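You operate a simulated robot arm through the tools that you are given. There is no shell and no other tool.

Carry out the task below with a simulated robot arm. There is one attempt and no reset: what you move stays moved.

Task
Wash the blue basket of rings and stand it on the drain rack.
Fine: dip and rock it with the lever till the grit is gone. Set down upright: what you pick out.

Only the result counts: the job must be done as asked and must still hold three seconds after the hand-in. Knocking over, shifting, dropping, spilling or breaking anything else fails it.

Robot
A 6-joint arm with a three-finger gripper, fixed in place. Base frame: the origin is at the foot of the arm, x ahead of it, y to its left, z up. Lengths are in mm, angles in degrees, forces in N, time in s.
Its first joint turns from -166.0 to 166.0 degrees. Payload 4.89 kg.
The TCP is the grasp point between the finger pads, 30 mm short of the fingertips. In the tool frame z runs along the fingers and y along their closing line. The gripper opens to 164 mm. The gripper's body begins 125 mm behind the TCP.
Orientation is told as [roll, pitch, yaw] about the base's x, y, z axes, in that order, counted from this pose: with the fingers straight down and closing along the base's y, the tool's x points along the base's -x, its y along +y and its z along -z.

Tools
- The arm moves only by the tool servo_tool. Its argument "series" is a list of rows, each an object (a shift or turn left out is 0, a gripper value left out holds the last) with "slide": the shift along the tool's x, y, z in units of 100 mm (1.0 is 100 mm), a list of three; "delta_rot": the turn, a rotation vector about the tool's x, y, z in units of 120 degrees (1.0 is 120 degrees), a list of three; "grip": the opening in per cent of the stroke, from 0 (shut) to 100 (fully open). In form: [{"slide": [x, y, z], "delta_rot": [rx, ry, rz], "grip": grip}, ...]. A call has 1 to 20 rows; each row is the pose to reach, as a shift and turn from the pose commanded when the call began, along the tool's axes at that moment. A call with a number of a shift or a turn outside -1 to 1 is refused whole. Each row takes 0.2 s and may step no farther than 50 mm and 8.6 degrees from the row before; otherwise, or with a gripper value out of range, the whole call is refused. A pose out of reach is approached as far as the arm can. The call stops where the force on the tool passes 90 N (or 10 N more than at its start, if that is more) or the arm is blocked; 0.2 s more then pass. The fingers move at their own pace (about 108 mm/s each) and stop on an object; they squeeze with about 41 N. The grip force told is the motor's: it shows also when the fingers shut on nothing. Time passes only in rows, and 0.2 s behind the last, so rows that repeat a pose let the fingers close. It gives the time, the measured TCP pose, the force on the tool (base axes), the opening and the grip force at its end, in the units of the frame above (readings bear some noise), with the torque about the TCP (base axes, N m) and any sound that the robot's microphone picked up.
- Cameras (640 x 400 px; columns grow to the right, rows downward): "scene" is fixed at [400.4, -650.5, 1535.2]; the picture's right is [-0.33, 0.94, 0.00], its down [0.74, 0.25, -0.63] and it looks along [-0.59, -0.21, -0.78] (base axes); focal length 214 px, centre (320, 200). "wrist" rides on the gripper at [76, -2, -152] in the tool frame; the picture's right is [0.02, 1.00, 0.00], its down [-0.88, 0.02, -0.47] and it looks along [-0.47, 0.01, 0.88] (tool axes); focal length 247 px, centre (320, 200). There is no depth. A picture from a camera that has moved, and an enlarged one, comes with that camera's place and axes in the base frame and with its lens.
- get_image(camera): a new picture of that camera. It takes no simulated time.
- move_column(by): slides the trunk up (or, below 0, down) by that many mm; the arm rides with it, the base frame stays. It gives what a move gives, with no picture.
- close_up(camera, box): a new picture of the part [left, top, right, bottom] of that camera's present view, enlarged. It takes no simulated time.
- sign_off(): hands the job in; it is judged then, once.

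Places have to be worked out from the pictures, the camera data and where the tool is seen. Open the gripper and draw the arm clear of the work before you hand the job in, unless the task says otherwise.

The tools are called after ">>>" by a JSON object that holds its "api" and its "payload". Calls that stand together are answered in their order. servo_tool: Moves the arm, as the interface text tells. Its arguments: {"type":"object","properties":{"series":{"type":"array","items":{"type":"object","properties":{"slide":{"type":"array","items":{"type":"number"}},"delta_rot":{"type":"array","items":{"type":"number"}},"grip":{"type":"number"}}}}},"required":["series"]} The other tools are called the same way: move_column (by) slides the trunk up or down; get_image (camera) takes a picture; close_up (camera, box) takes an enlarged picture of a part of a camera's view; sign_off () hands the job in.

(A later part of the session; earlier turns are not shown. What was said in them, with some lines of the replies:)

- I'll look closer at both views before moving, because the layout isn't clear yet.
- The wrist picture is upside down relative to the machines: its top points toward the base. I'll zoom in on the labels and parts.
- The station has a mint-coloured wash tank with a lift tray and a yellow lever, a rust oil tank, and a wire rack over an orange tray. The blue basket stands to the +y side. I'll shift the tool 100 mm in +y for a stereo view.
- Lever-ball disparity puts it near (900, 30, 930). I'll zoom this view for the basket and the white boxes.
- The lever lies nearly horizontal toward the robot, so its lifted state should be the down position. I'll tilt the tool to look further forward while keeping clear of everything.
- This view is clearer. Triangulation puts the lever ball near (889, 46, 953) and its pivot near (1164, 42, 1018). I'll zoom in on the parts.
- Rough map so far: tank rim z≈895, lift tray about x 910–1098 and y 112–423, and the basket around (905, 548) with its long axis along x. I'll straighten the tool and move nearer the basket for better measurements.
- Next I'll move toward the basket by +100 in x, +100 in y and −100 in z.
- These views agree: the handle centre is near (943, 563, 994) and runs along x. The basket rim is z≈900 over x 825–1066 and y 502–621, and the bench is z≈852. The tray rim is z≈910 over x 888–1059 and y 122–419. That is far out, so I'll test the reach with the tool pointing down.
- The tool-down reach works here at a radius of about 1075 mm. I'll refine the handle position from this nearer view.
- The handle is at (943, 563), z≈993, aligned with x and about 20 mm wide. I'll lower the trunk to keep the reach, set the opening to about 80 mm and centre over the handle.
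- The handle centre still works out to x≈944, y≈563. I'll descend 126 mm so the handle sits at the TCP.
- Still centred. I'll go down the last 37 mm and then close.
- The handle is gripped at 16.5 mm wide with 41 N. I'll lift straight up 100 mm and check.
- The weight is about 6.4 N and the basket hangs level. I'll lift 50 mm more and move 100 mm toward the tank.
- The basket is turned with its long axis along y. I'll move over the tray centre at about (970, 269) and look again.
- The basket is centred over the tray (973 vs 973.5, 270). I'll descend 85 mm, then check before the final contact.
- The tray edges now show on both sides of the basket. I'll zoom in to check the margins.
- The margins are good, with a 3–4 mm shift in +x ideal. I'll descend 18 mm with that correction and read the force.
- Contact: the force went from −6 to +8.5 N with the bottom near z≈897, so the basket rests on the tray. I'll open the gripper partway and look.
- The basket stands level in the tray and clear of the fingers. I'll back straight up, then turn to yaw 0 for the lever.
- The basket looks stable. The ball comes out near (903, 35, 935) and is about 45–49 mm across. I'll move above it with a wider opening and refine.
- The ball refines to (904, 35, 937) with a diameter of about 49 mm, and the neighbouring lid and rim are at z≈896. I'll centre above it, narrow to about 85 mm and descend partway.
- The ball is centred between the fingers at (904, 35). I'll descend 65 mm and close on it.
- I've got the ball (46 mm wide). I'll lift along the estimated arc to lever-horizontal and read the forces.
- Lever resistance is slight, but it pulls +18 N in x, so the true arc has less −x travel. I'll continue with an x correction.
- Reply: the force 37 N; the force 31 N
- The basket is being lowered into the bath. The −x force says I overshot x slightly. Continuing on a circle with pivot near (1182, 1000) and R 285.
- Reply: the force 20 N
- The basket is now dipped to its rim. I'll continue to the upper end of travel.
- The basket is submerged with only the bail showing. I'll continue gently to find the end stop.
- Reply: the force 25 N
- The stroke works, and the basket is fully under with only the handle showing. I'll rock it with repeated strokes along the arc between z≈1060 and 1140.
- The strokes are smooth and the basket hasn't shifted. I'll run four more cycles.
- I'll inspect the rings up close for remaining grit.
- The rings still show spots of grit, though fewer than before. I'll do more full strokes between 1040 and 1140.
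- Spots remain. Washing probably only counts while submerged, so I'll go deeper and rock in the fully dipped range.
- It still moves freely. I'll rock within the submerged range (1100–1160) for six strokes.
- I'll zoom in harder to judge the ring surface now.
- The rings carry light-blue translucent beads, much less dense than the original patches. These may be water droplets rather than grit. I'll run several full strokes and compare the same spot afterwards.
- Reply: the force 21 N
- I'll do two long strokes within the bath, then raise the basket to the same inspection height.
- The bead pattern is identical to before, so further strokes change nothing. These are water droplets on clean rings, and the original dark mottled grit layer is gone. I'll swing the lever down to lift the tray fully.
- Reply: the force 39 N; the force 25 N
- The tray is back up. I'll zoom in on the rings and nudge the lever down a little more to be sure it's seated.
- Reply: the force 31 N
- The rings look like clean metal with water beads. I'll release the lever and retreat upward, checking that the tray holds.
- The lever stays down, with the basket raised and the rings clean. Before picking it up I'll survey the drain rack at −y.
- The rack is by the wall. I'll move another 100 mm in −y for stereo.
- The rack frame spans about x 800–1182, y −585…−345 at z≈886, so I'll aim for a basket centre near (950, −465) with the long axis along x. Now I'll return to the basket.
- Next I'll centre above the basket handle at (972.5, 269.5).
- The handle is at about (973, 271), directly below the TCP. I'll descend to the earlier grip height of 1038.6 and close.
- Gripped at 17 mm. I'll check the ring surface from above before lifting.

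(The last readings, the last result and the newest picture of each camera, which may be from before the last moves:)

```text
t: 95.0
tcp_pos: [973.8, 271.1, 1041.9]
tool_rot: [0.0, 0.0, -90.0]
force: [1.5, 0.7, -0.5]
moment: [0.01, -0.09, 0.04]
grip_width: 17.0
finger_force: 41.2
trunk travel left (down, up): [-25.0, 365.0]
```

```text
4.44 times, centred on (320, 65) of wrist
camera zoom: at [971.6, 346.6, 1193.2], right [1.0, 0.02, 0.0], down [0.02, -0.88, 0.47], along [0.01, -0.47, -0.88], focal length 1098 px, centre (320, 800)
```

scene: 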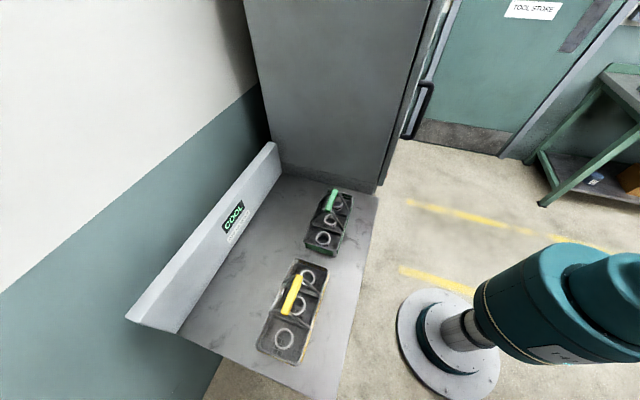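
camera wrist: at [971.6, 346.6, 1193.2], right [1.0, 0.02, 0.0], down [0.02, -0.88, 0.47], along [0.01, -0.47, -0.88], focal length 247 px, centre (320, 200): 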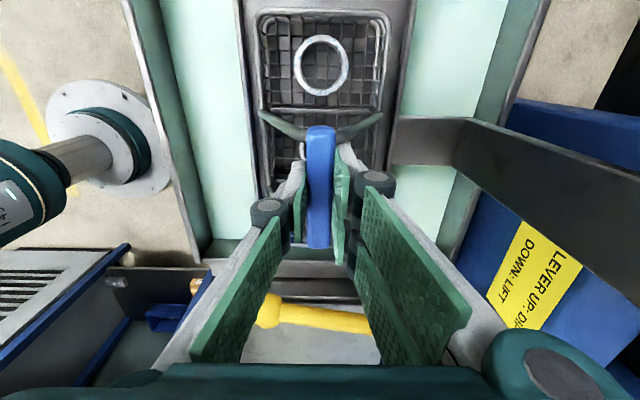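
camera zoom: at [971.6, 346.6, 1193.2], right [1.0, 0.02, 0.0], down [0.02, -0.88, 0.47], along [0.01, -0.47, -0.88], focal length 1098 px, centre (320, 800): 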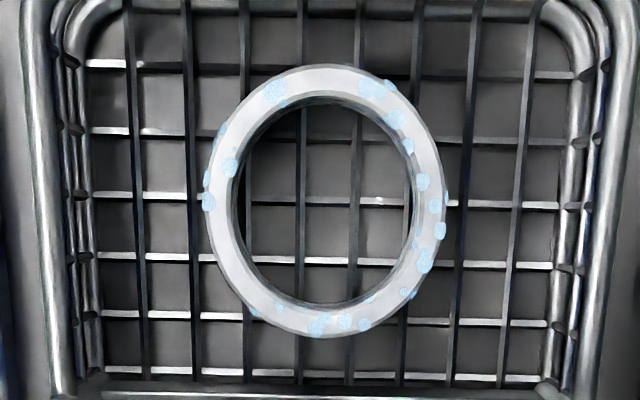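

I'll lift the basket clear, wait a few seconds, and compare the beads to tell water from grit.

>>> {"api": "servo_tool", "payload": {"series": [{"slide": [0, 0, -0.1]}, {"slide": [0, 0, -0.25]}, {"slide": [0, 0, -0.45]}, {"slide": [0, 0, -0.65]}, {"slide": [0, 0, -0.85]}, {"slide": [0, 0, -1.0]}, {"slide": [0, 0, -1.0]}, {"slide": [0, 0, -1.0]}, {"slide": [0, 0, -1.0]}, {"slide": [0, 0, -1.0]}, {"slide": [0, 0, -1.0]}, {"slide": [0, 0, -1.0]}, {"slide": [0, 0, -1.0]}, {"slide": [0, 0, -1.0]}, {"slide": [0, 0, -1.0]}]}}

>>> {"api": "close_up", "payload": {"camera": "wrist", "box": [280, 20, 360, 110]}}

>>> {"api": "close_up", "payload": {"camera": "wrist", "box": [220, 0, 430, 210]}}

```text
t: 98.2
tcp_pos: [973.1, 270.4, 1140.1]
tool_rot: [0.0, 0.1, -89.9]
force: [-0.3, -0.7, -6.7]
moment: [0.05, -0.03, 0.01]
grip_width: 16.9
finger_force: 41.3
trunk travel left (down, up): [-25.0, 365.0]
```

```text
4.44 times, centred on (320, 65) of wrist
camera zoom: at [971.9, 346.7, 1292.6], right [1.0, 0.02, 0.0], down [0.02, -0.88, 0.47], along [0.01, -0.47, -0.88], focal length 1098 px, centre (320, 800)
```

zoom: 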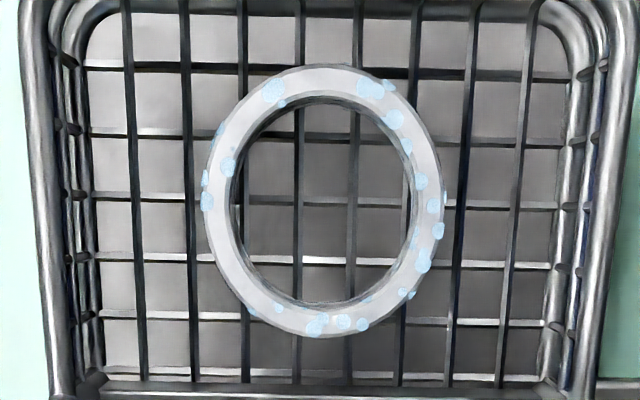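

```text
1.90 times, centred on (325, 105) of wrist
camera zoom: at [971.9, 346.7, 1292.6], right [1.0, 0.02, 0.0], down [0.02, -0.88, 0.47], along [0.01, -0.47, -0.88], focal length 470 px, centre (310, 381)
```

zoom: 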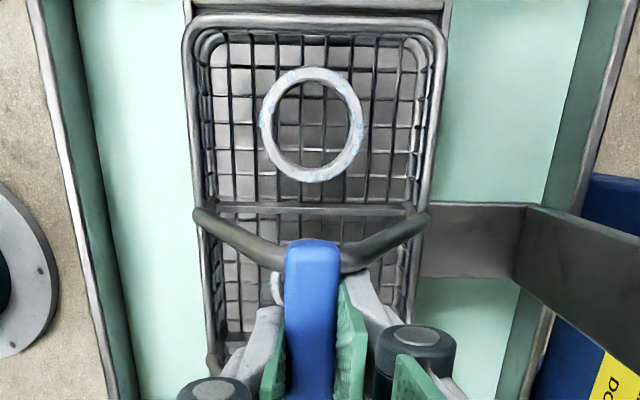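

The beads are unchanged and the ring metal underneath is clean silver; before washing it was heavily mottled. So the grit is gone. I'll carry the basket toward the rack, lifting 40 mm more to clear the lever.

>>> {"api": "servo_tool", "payload": {"series": [{"slide": [0, 0, -0.15]}, {"slide": [0, 0, -0.3]}, {"slide": [-0.1, 0, -0.4]}, {"slide": [-0.3, 0, -0.4]}, {"slide": [-0.5, -0.04, -0.4]}, {"slide": [-0.7, -0.08, -0.4]}, {"slide": [-0.9, -0.12, -0.4]}, {"slide": [-1.0, -0.14, -0.4]}]}}

>>> {"api": "servo_tool", "payload": {"series": [{"slide": [-0.2, 0, 0]}, {"slide": [-0.4, 0, 0]}, {"slide": [-0.6, 0, 0]}, {"slide": [-0.8, 0, 0]}, {"slide": [-1.0, 0, 0]}]}}

>>> {"api": "servo_tool", "payload": {"series": [{"slide": [-0.2, 0, 0]}, {"slide": [-0.4, 0, 0]}, {"slide": [-0.6, 0, 0]}, {"slide": [-0.8, 0, 0]}, {"slide": [-1.0, 0, 0]}]}}

>>> {"api": "servo_tool", "payload": {"series": [{"slide": [-0.2, 0, 0]}, {"slide": [-0.4, 0, 0]}, {"slide": [-0.6, 0, 0]}, {"slide": [-0.8, 0, 0]}, {"slide": [-1.0, 0, 0]}]}}

>>> {"api": "get_image", "payload": {"camera": "wrist"}}

```text
t: 100.0
tcp_pos: [958.8, 171.5, 1180.2]
tool_rot: [0.0, 0.0, -90.0]
force: [0.6, 0.8, -6.7]
moment: [-0.01, -0.01, 0.0]
grip_width: 16.7
finger_force: 41.0
trunk travel left (down, up): [-25.0, 365.0]
```

```text
t: 101.2
tcp_pos: [960.0, 71.1, 1181.5]
tool_rot: [0.0, 0.1, -90.1]
force: [-0.5, 1.2, -6.1]
moment: [-0.05, 0.01, -0.06]
grip_width: 17.1
finger_force: 41.3
trunk travel left (down, up): [-25.0, 365.0]
```

```text
t: 102.3
tcp_pos: [960.7, -28.8, 1180.9]
tool_rot: [0.0, 0.1, -90.1]
force: [-0.2, 1.1, -5.9]
moment: [-0.08, 0.01, 0.02]
grip_width: 16.9
finger_force: 41.2
trunk travel left (down, up): [-25.0, 365.0]
```

```text
t: 103.5
tcp_pos: [959.3, -128.8, 1181.0]
tool_rot: [-0.2, 0.0, -90.0]
force: [-0.3, 2.0, -6.9]
moment: [-0.14, -0.01, -0.03]
grip_width: 17.1
finger_force: 41.2
trunk travel left (down, up): [-25.0, 365.0]
```

```text
taken
camera wrist: at [957.8, -52.3, 1333.1], right [1.0, 0.02, 0.0], down [0.02, -0.88, 0.47], along [0.01, -0.47, -0.88], focal length 247 px, centre (320, 200)
```

wrist: 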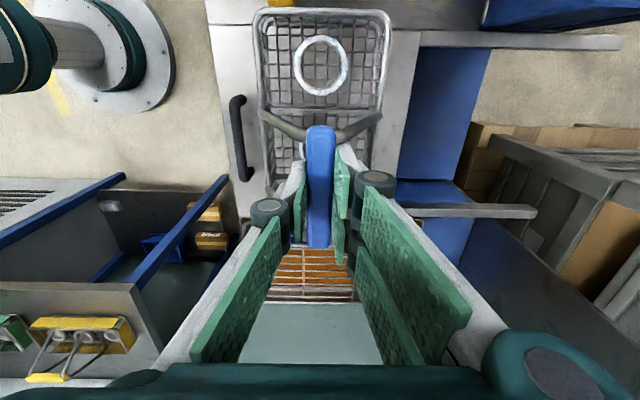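

The basket hangs steady. I'll rotate back to yaw 0 while moving another 100 mm in −y.

>>> {"api": "servo_tool", "payload": {"series": [{"slide": [-0.09, -0.01, 0], "delta_rot": [0, 0, -0.0682]}, {"slide": [-0.18, -0.02, 0], "delta_rot": [0, 0, -0.1364]}, {"slide": [-0.27, -0.03, 0], "delta_rot": [0, 0, -0.2045]}, {"slide": [-0.36, -0.04, 0], "delta_rot": [0, 0, -0.2727]}, {"slide": [-0.45, -0.05, 0], "delta_rot": [0, 0, -0.3409]}, {"slide": [-0.54, -0.06, 0], "delta_rot": [0, 0, -0.4091]}, {"slide": [-0.63, -0.07, 0], "delta_rot": [0, 0, -0.4773]}, {"slide": [-0.72, -0.08, 0], "delta_rot": [0, 0, -0.5455]}, {"slide": [-0.81, -0.09, 0], "delta_rot": [0, 0, -0.6136]}, {"slide": [-0.9, -0.1, 0], "delta_rot": [0, 0, -0.6818]}, {"slide": [-1.0, -0.1, 0], "delta_rot": [0, 0, -0.75]}, {"slide": [-1.0, -0.1, 0], "delta_rot": [0, 0, -0.75]}]}}

>>> {"api": "servo_tool", "payload": {"series": [{"slide": [0, -0.2, 0]}, {"slide": [0, -0.4, 0]}, {"slide": [0, -0.6, 0]}, {"slide": [0, -0.8, 0]}, {"slide": [0, -1.0, 0]}, {"slide": [0, -1.0, 0]}]}}

>>> {"api": "get_image", "payload": {"camera": "wrist"}}

```text
t: 106.2
tcp_pos: [949.9, -229.7, 1181.0]
tool_rot: [0.0, 0.0, 0.1]
force: [0.2, -1.1, -6.3]
moment: [-0.03, 0.03, 0.01]
grip_width: 17.1
finger_force: 40.8
trunk travel left (down, up): [-25.0, 365.0]
```

```text
t: 107.5
tcp_pos: [948.7, -330.0, 1180.4]
tool_rot: [0.0, 0.1, 0.0]
force: [-0.3, 0.2, -6.5]
moment: [0.02, 0.02, 0.01]
grip_width: 17.1
finger_force: 40.8
trunk travel left (down, up): [-25.0, 365.0]
```

```text
taken
camera wrist: at [872.7, -331.9, 1332.8], right [-0.02, 1.0, 0.0], down [0.88, 0.02, 0.47], along [0.47, 0.01, -0.88], focal length 247 px, centre (320, 200)
```

wrist: 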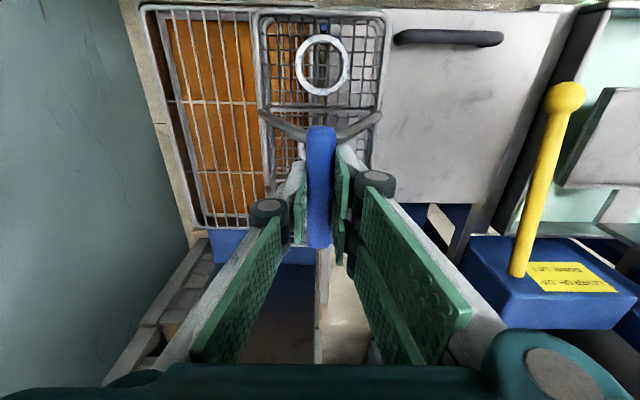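

I'll move the remaining 135 mm in −y over the rack and look.

>>> {"api": "servo_tool", "payload": {"series": [{"slide": [0, -0.2, 0]}, {"slide": [0, -0.4, 0]}, {"slide": [0, -0.6, 0]}, {"slide": [0, -0.8, 0]}, {"slide": [0, -1.0, 0]}]}}

>>> {"api": "servo_tool", "payload": {"series": [{"slide": [0, -0.18, 0]}, {"slide": [0, -0.35, 0]}, {"slide": [0, -0.35, 0]}]}}

>>> {"api": "get_image", "payload": {"camera": "wrist"}}

```text
t: 108.8
tcp_pos: [949.0, -429.4, 1182.1]
tool_rot: [0.0, 0.0, 0.0]
force: [-1.0, 1.4, -6.1]
moment: [-0.15, 0.05, 0.01]
grip_width: 17.0
finger_force: 41.3
trunk travel left (down, up): [-25.0, 365.0]
```

```text
t: 109.5
tcp_pos: [948.8, -466.0, 1181.1]
tool_rot: [0.1, 0.0, 0.0]
force: [-0.3, 0.2, -7.4]
moment: [0.04, 0.03, -0.05]
grip_width: 17.1
finger_force: 41.1
trunk travel left (down, up): [-25.0, 365.0]
```

```text
taken
camera wrist: at [872.5, -467.0, 1333.3], right [-0.02, 1.0, 0.0], down [0.88, 0.02, 0.47], along [0.47, 0.01, -0.88], focal length 247 px, centre (320, 200)
```

wrist: 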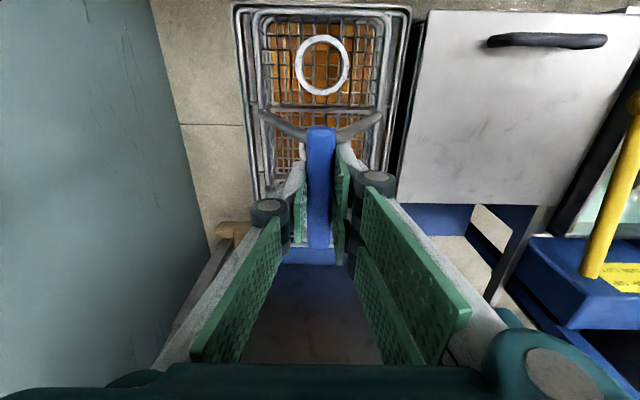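

The basket is centred over the rack. I'll descend 100 mm and check again.

>>> {"api": "servo_tool", "payload": {"series": [{"slide": [0, 0, 0.2]}, {"slide": [0, 0, 0.4]}, {"slide": [0, 0, 0.6]}, {"slide": [0, 0, 0.8]}, {"slide": [0, 0, 1.0]}, {"slide": [0, 0, 1.0]}]}}

>>> {"api": "get_image", "payload": {"camera": "wrist"}}

>>> {"api": "close_up", "payload": {"camera": "wrist", "box": [210, 0, 430, 260]}}

```text
t: 111.0
tcp_pos: [949.5, -464.6, 1079.8]
tool_rot: [0.0, 0.0, -0.1]
force: [1.0, 0.6, -6.3]
moment: [-0.01, 0.05, 0.03]
grip_width: 17.1
finger_force: 41.0
trunk travel left (down, up): [-25.0, 365.0]
```

```text
taken
camera wrist: at [873.4, -466.1, 1232.7], right [-0.02, 1.0, 0.0], down [0.88, 0.02, 0.47], along [0.47, 0.01, -0.88], focal length 247 px, centre (320, 200)
```

wrist: 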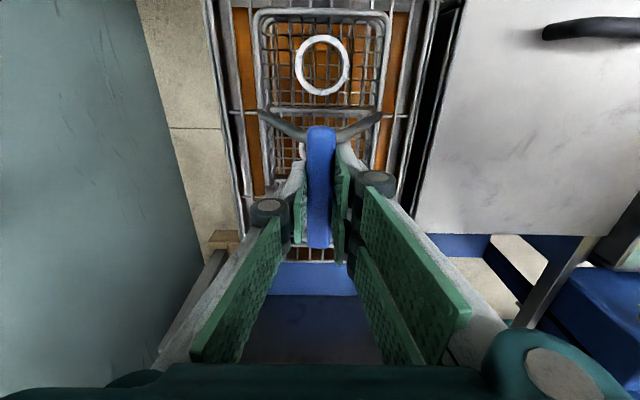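

```text
1.54 times, centred on (320, 130) of wrist
camera zoom: at [873.4, -466.1, 1232.7], right [-0.02, 1.0, 0.0], down [0.88, 0.02, 0.47], along [0.47, 0.01, -0.88], focal length 380 px, centre (320, 308)
```

zoom: 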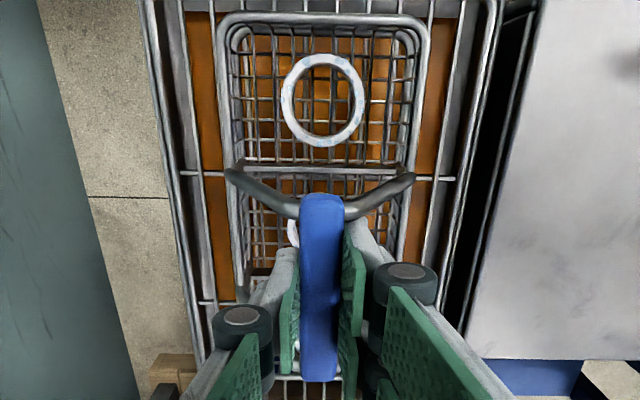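

It's well within the rack frame on both sides. I'll lower 36 mm, then go slowly to contact.

>>> {"api": "servo_tool", "payload": {"series": [{"slide": [0, 0, 0.12]}, {"slide": [0, 0, 0.24]}, {"slide": [0, 0, 0.36]}, {"slide": [0, 0, 0.36]}]}}

>>> {"api": "servo_tool", "payload": {"series": [{"slide": [0, 0, 0.03]}, {"slide": [0, 0, 0.06]}]}}

```text
t: 112.0
tcp_pos: [949.2, -465.1, 1046.5]
tool_rot: [-0.1, 0.1, -0.1]
force: [2.3, -2.9, 8.5]
moment: [0.04, 0.7, 0.04]
grip_width: 17.1
finger_force: 41.1
trunk travel left (down, up): [-25.0, 365.0]
```

```text
t: 112.5
tcp_pos: [947.4, -464.7, 1042.8]
tool_rot: [0.0, -0.1, 0.0]
force: [3.5, -3.3, 34.8]
moment: [0.09, -0.06, -0.02]
grip_width: 17.1
finger_force: 40.6
trunk travel left (down, up): [-25.0, 365.0]
```

Contact at about TCP 1045, and the force reached 35 N with near-zero moment, so it sits flat. I'll back off the push slightly and look before releasing.

>>> {"api": "servo_tool", "payload": {"series": [{"slide": [0, 0, -0.03]}, {"slide": [0, 0, -0.05]}]}}

>>> {"api": "get_image", "payload": {"camera": "wrist"}}

```text
t: 113.2
tcp_pos: [949.8, -464.2, 1043.5]
tool_rot: [0.0, -0.1, 0.1]
force: [0.5, 0.6, -6.3]
moment: [-0.01, 0.06, -0.01]
grip_width: 16.7
finger_force: 41.1
trunk travel left (down, up): [-25.0, 365.0]
```

```text
taken
camera wrist: at [872.8, -466.0, 1194.9], right [-0.02, 1.0, 0.0], down [0.88, 0.02, 0.47], along [0.47, 0.01, -0.88], focal length 247 px, centre (320, 200)
```

wrist: 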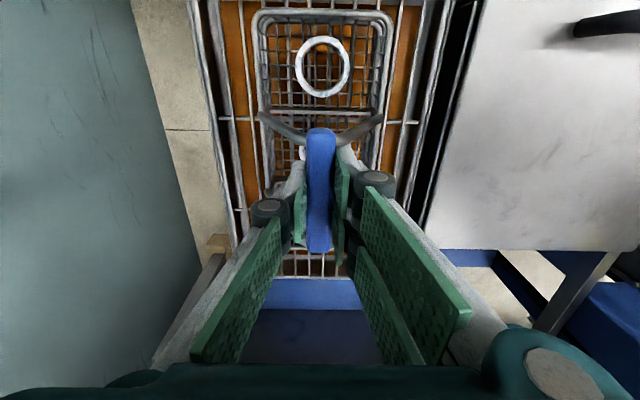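

It's hanging just off the wires again. I'll lower 3 mm to touch and then open.

>>> {"api": "servo_tool", "payload": {"series": [{"slide": [0, 0, 0.015]}, {"slide": [0, 0, 0.025]}]}}

>>> {"api": "servo_tool", "payload": {"series": [{"grip": 15}, {"grip": 30}, {"grip": 45}, {"grip": 45}, {"grip": 45}]}}

>>> {"api": "get_image", "payload": {"camera": "wrist"}}

```text
t: 113.8
tcp_pos: [949.6, -463.9, 1041.3]
tool_rot: [0.0, 0.0, 0.0]
force: [-0.8, 0.4, -6.6]
moment: [0.0, 0.03, 0.01]
grip_width: 17.0
finger_force: 40.8
trunk travel left (down, up): [-25.0, 365.0]
```

```text
t: 115.0
tcp_pos: [948.2, -463.9, 1041.1]
tool_rot: [0.0, 0.0, 0.0]
force: [0.1, 0.1, -0.2]
moment: [0.02, -0.02, -0.02]
grip_width: 73.7
finger_force: 0.0
trunk travel left (down, up): [-25.0, 365.0]
```

```text
taken
camera wrist: at [872.3, -466.0, 1194.0], right [-0.02, 1.0, 0.0], down [0.88, 0.02, 0.47], along [0.47, 0.01, -0.88], focal length 247 px, centre (320, 200)
```

wrist: 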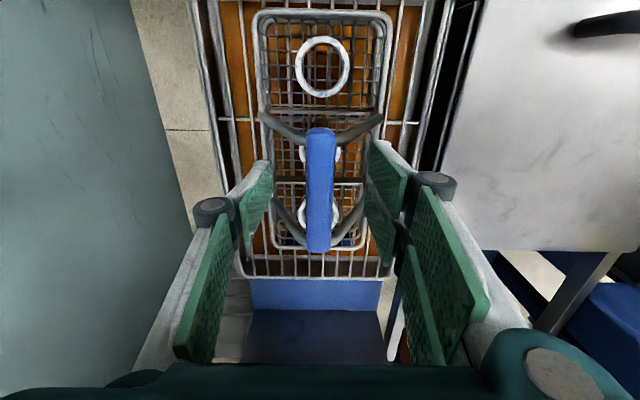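

Released, and the basket stands upright in the rack. I'll retreat straight up and check it from above.

>>> {"api": "servo_tool", "payload": {"series": [{"slide": [0, 0, -0.1]}, {"slide": [0, 0, -0.3]}, {"slide": [0, 0, -0.6]}, {"slide": [0, 0, -1.0]}]}}

>>> {"api": "servo_tool", "payload": {"series": [{"slide": [0.2, 0.2, -0.3]}, {"slide": [0.5, 0.5, -0.6]}, {"slide": [0.8, 0.8, -0.8]}, {"slide": [1.0, 1.0, -1.0]}, {"slide": [1.0, 1.0, -1.0]}]}}

>>> {"api": "get_image", "payload": {"camera": "wrist"}}

>>> {"api": "close_up", "payload": {"camera": "wrist", "box": [140, 60, 340, 260]}}

```text
t: 116.0
tcp_pos: [949.3, -464.1, 1141.8]
tool_rot: [0.0, -0.1, -0.1]
force: [1.4, 0.0, -1.1]
moment: [0.08, 0.15, -0.02]
grip_width: 74.1
finger_force: 0.1
trunk travel left (down, up): [-25.0, 365.0]
```

```text
refused: row 2 steps farther than a row can; nothing moved
```

```text
taken
camera wrist: at [872.9, -466.3, 1294.4], right [-0.02, 1.0, 0.0], down [0.88, 0.02, 0.47], along [0.47, 0.01, -0.88], focal length 247 px, centre (320, 200)
```

wrist: 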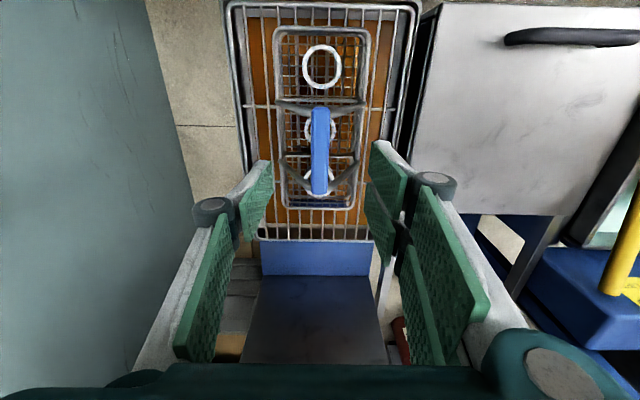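

```text
2.00 times, centred on (240, 160) of wrist
camera zoom: at [872.9, -466.3, 1294.4], right [-0.02, 1.0, 0.0], down [0.88, 0.02, 0.47], along [0.47, 0.01, -0.88], focal length 494 px, centre (480, 280)
```

zoom: 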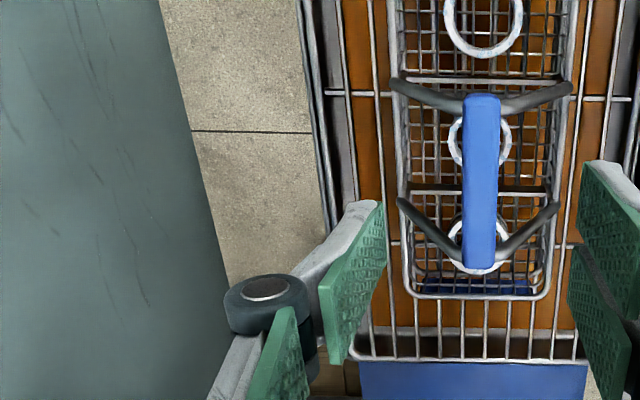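

The basket sits squarely on the rack with three rings inside. I'll zoom in on the rings and back the arm away in smaller steps.

>>> {"api": "close_up", "payload": {"camera": "wrist", "box": [270, 20, 370, 110]}}

>>> {"api": "close_up", "payload": {"camera": "wrist", "box": [270, 100, 370, 220]}}

>>> {"api": "servo_tool", "payload": {"series": [{"slide": [0.2, 0.2, -0.2]}, {"slide": [0.4, 0.4, -0.4]}, {"slide": [0.6, 0.6, -0.6]}, {"slide": [0.8, 0.8, -0.8]}, {"slide": [1.0, 1.0, -1.0]}, {"slide": [1.0, 1.0, -1.0]}]}}

>>> {"api": "get_image", "payload": {"camera": "wrist"}}

```text
4.44 times, centred on (320, 65) of wrist
camera zoom: at [872.9, -466.3, 1294.4], right [-0.02, 1.0, 0.0], down [0.88, 0.02, 0.47], along [0.47, 0.01, -0.88], focal length 1098 px, centre (320, 800)
```

zoom: 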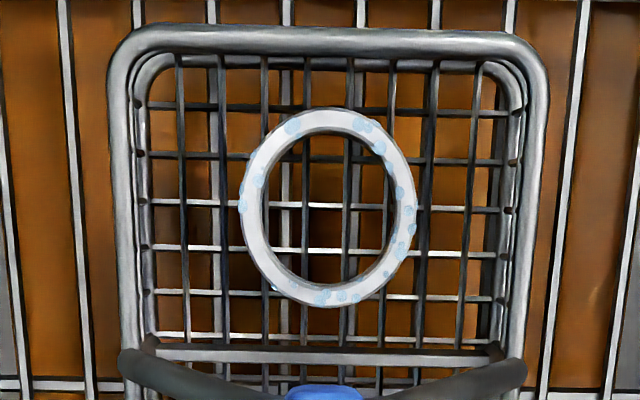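

```text
3.33 times, centred on (320, 160) of wrist
camera zoom: at [872.9, -466.3, 1294.4], right [-0.02, 1.0, 0.0], down [0.88, 0.02, 0.47], along [0.47, 0.01, -0.88], focal length 823 px, centre (320, 333)
```

zoom: 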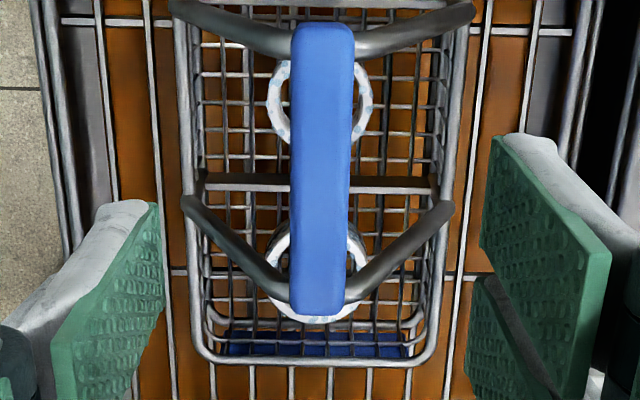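

```text
t: 117.3
tcp_pos: [848.8, -364.7, 1242.1]
tool_rot: [0.0, -0.1, 0.1]
force: [0.9, -0.3, 0.2]
moment: [0.0, -0.03, 0.0]
grip_width: 73.9
finger_force: 0.0
trunk travel left (down, up): [-25.0, 365.0]
```

```text
taken
camera wrist: at [773.0, -366.2, 1394.3], right [-0.02, 1.0, 0.0], down [0.88, 0.02, 0.47], along [0.47, 0.01, -0.88], focal length 247 px, centre (320, 200)
```

wrist: 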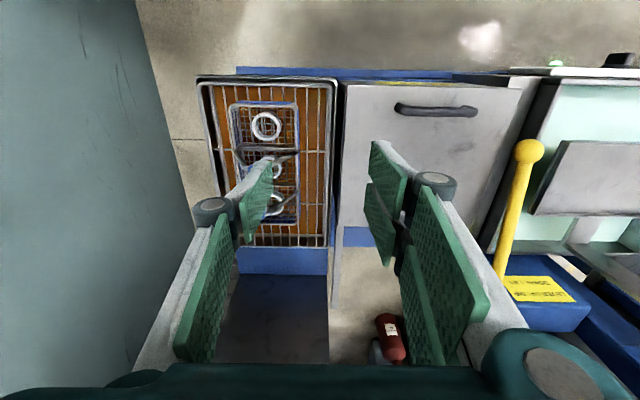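

The basket is upright on the rack, the lever is down with the tray lifted, and nothing else looks disturbed. I'll draw the arm further back and let things settle before handing in.

>>> {"api": "servo_tool", "payload": {"series": [{"slide": [0.2, 0.2, -0.1]}, {"slide": [0.4, 0.4, -0.2]}, {"slide": [0.6, 0.6, -0.3]}, {"slide": [0.8, 0.8, -0.4]}, {"slide": [1.0, 1.0, -0.5]}, {"slide": [1.0, 1.0, -0.5]}, {"slide": [1.0, 1.0, -0.5]}]}}

>>> {"api": "get_image", "payload": {"camera": "wrist"}}

>>> {"api": "get_image", "payload": {"camera": "scene"}}

```text
t: 119.0
tcp_pos: [750.0, -264.6, 1292.4]
tool_rot: [0.1, 0.1, 0.0]
force: [-0.7, 0.0, 0.5]
moment: [-0.04, -0.07, 0.04]
grip_width: 74.1
finger_force: 0.0
trunk travel left (down, up): [-25.0, 365.0]
```

```text
taken
camera wrist: at [672.5, -266.5, 1443.7], right [-0.02, 1.0, 0.0], down [0.88, 0.02, 0.47], along [0.47, 0.01, -0.88], focal length 247 px, centre (320, 200)
```

wrist: 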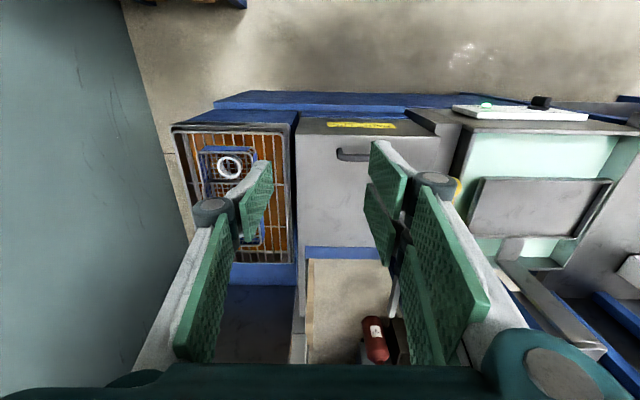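

```text
taken
```

scene: 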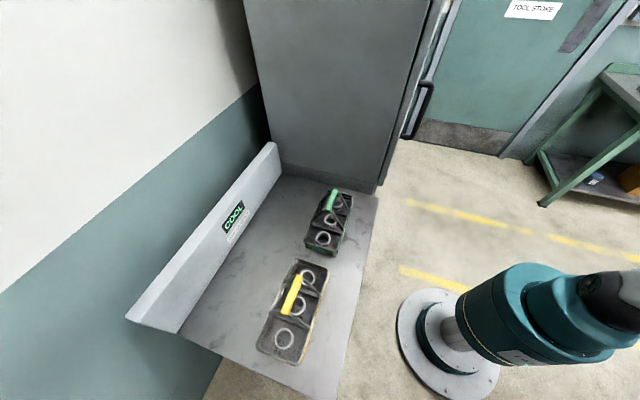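

The washed blue basket stands upright on the drain rack, the gripper is open and clear, and everything else is undisturbed. I'm handing in the job.

>>> {"api": "sign_off", "payload": {}}

```text
The job is handed in.
```

I washed the blue basket of rings and set it upright on the drain rack, then handed the job in. I don't have the judging result.

- **Washing:** I dipped the basket with the lever and rocked it about 18 times. I then lifted the tray back out.
- **Grit:** The dark, patchy layer on the rings is gone. Some pale blue spots remain on otherwise clean metal. They didn't change in the last strokes or after lifting. I took them to be water droplets, but I couldn't confirm that.
- **Placement:** The basket sits flat within the rack frame with all three rings inside. It stayed put after I let go.
- **Surroundings:** The lever is down in its lift position and the arm is clear with the gripper open. In the last pictures, nothing else looked moved.
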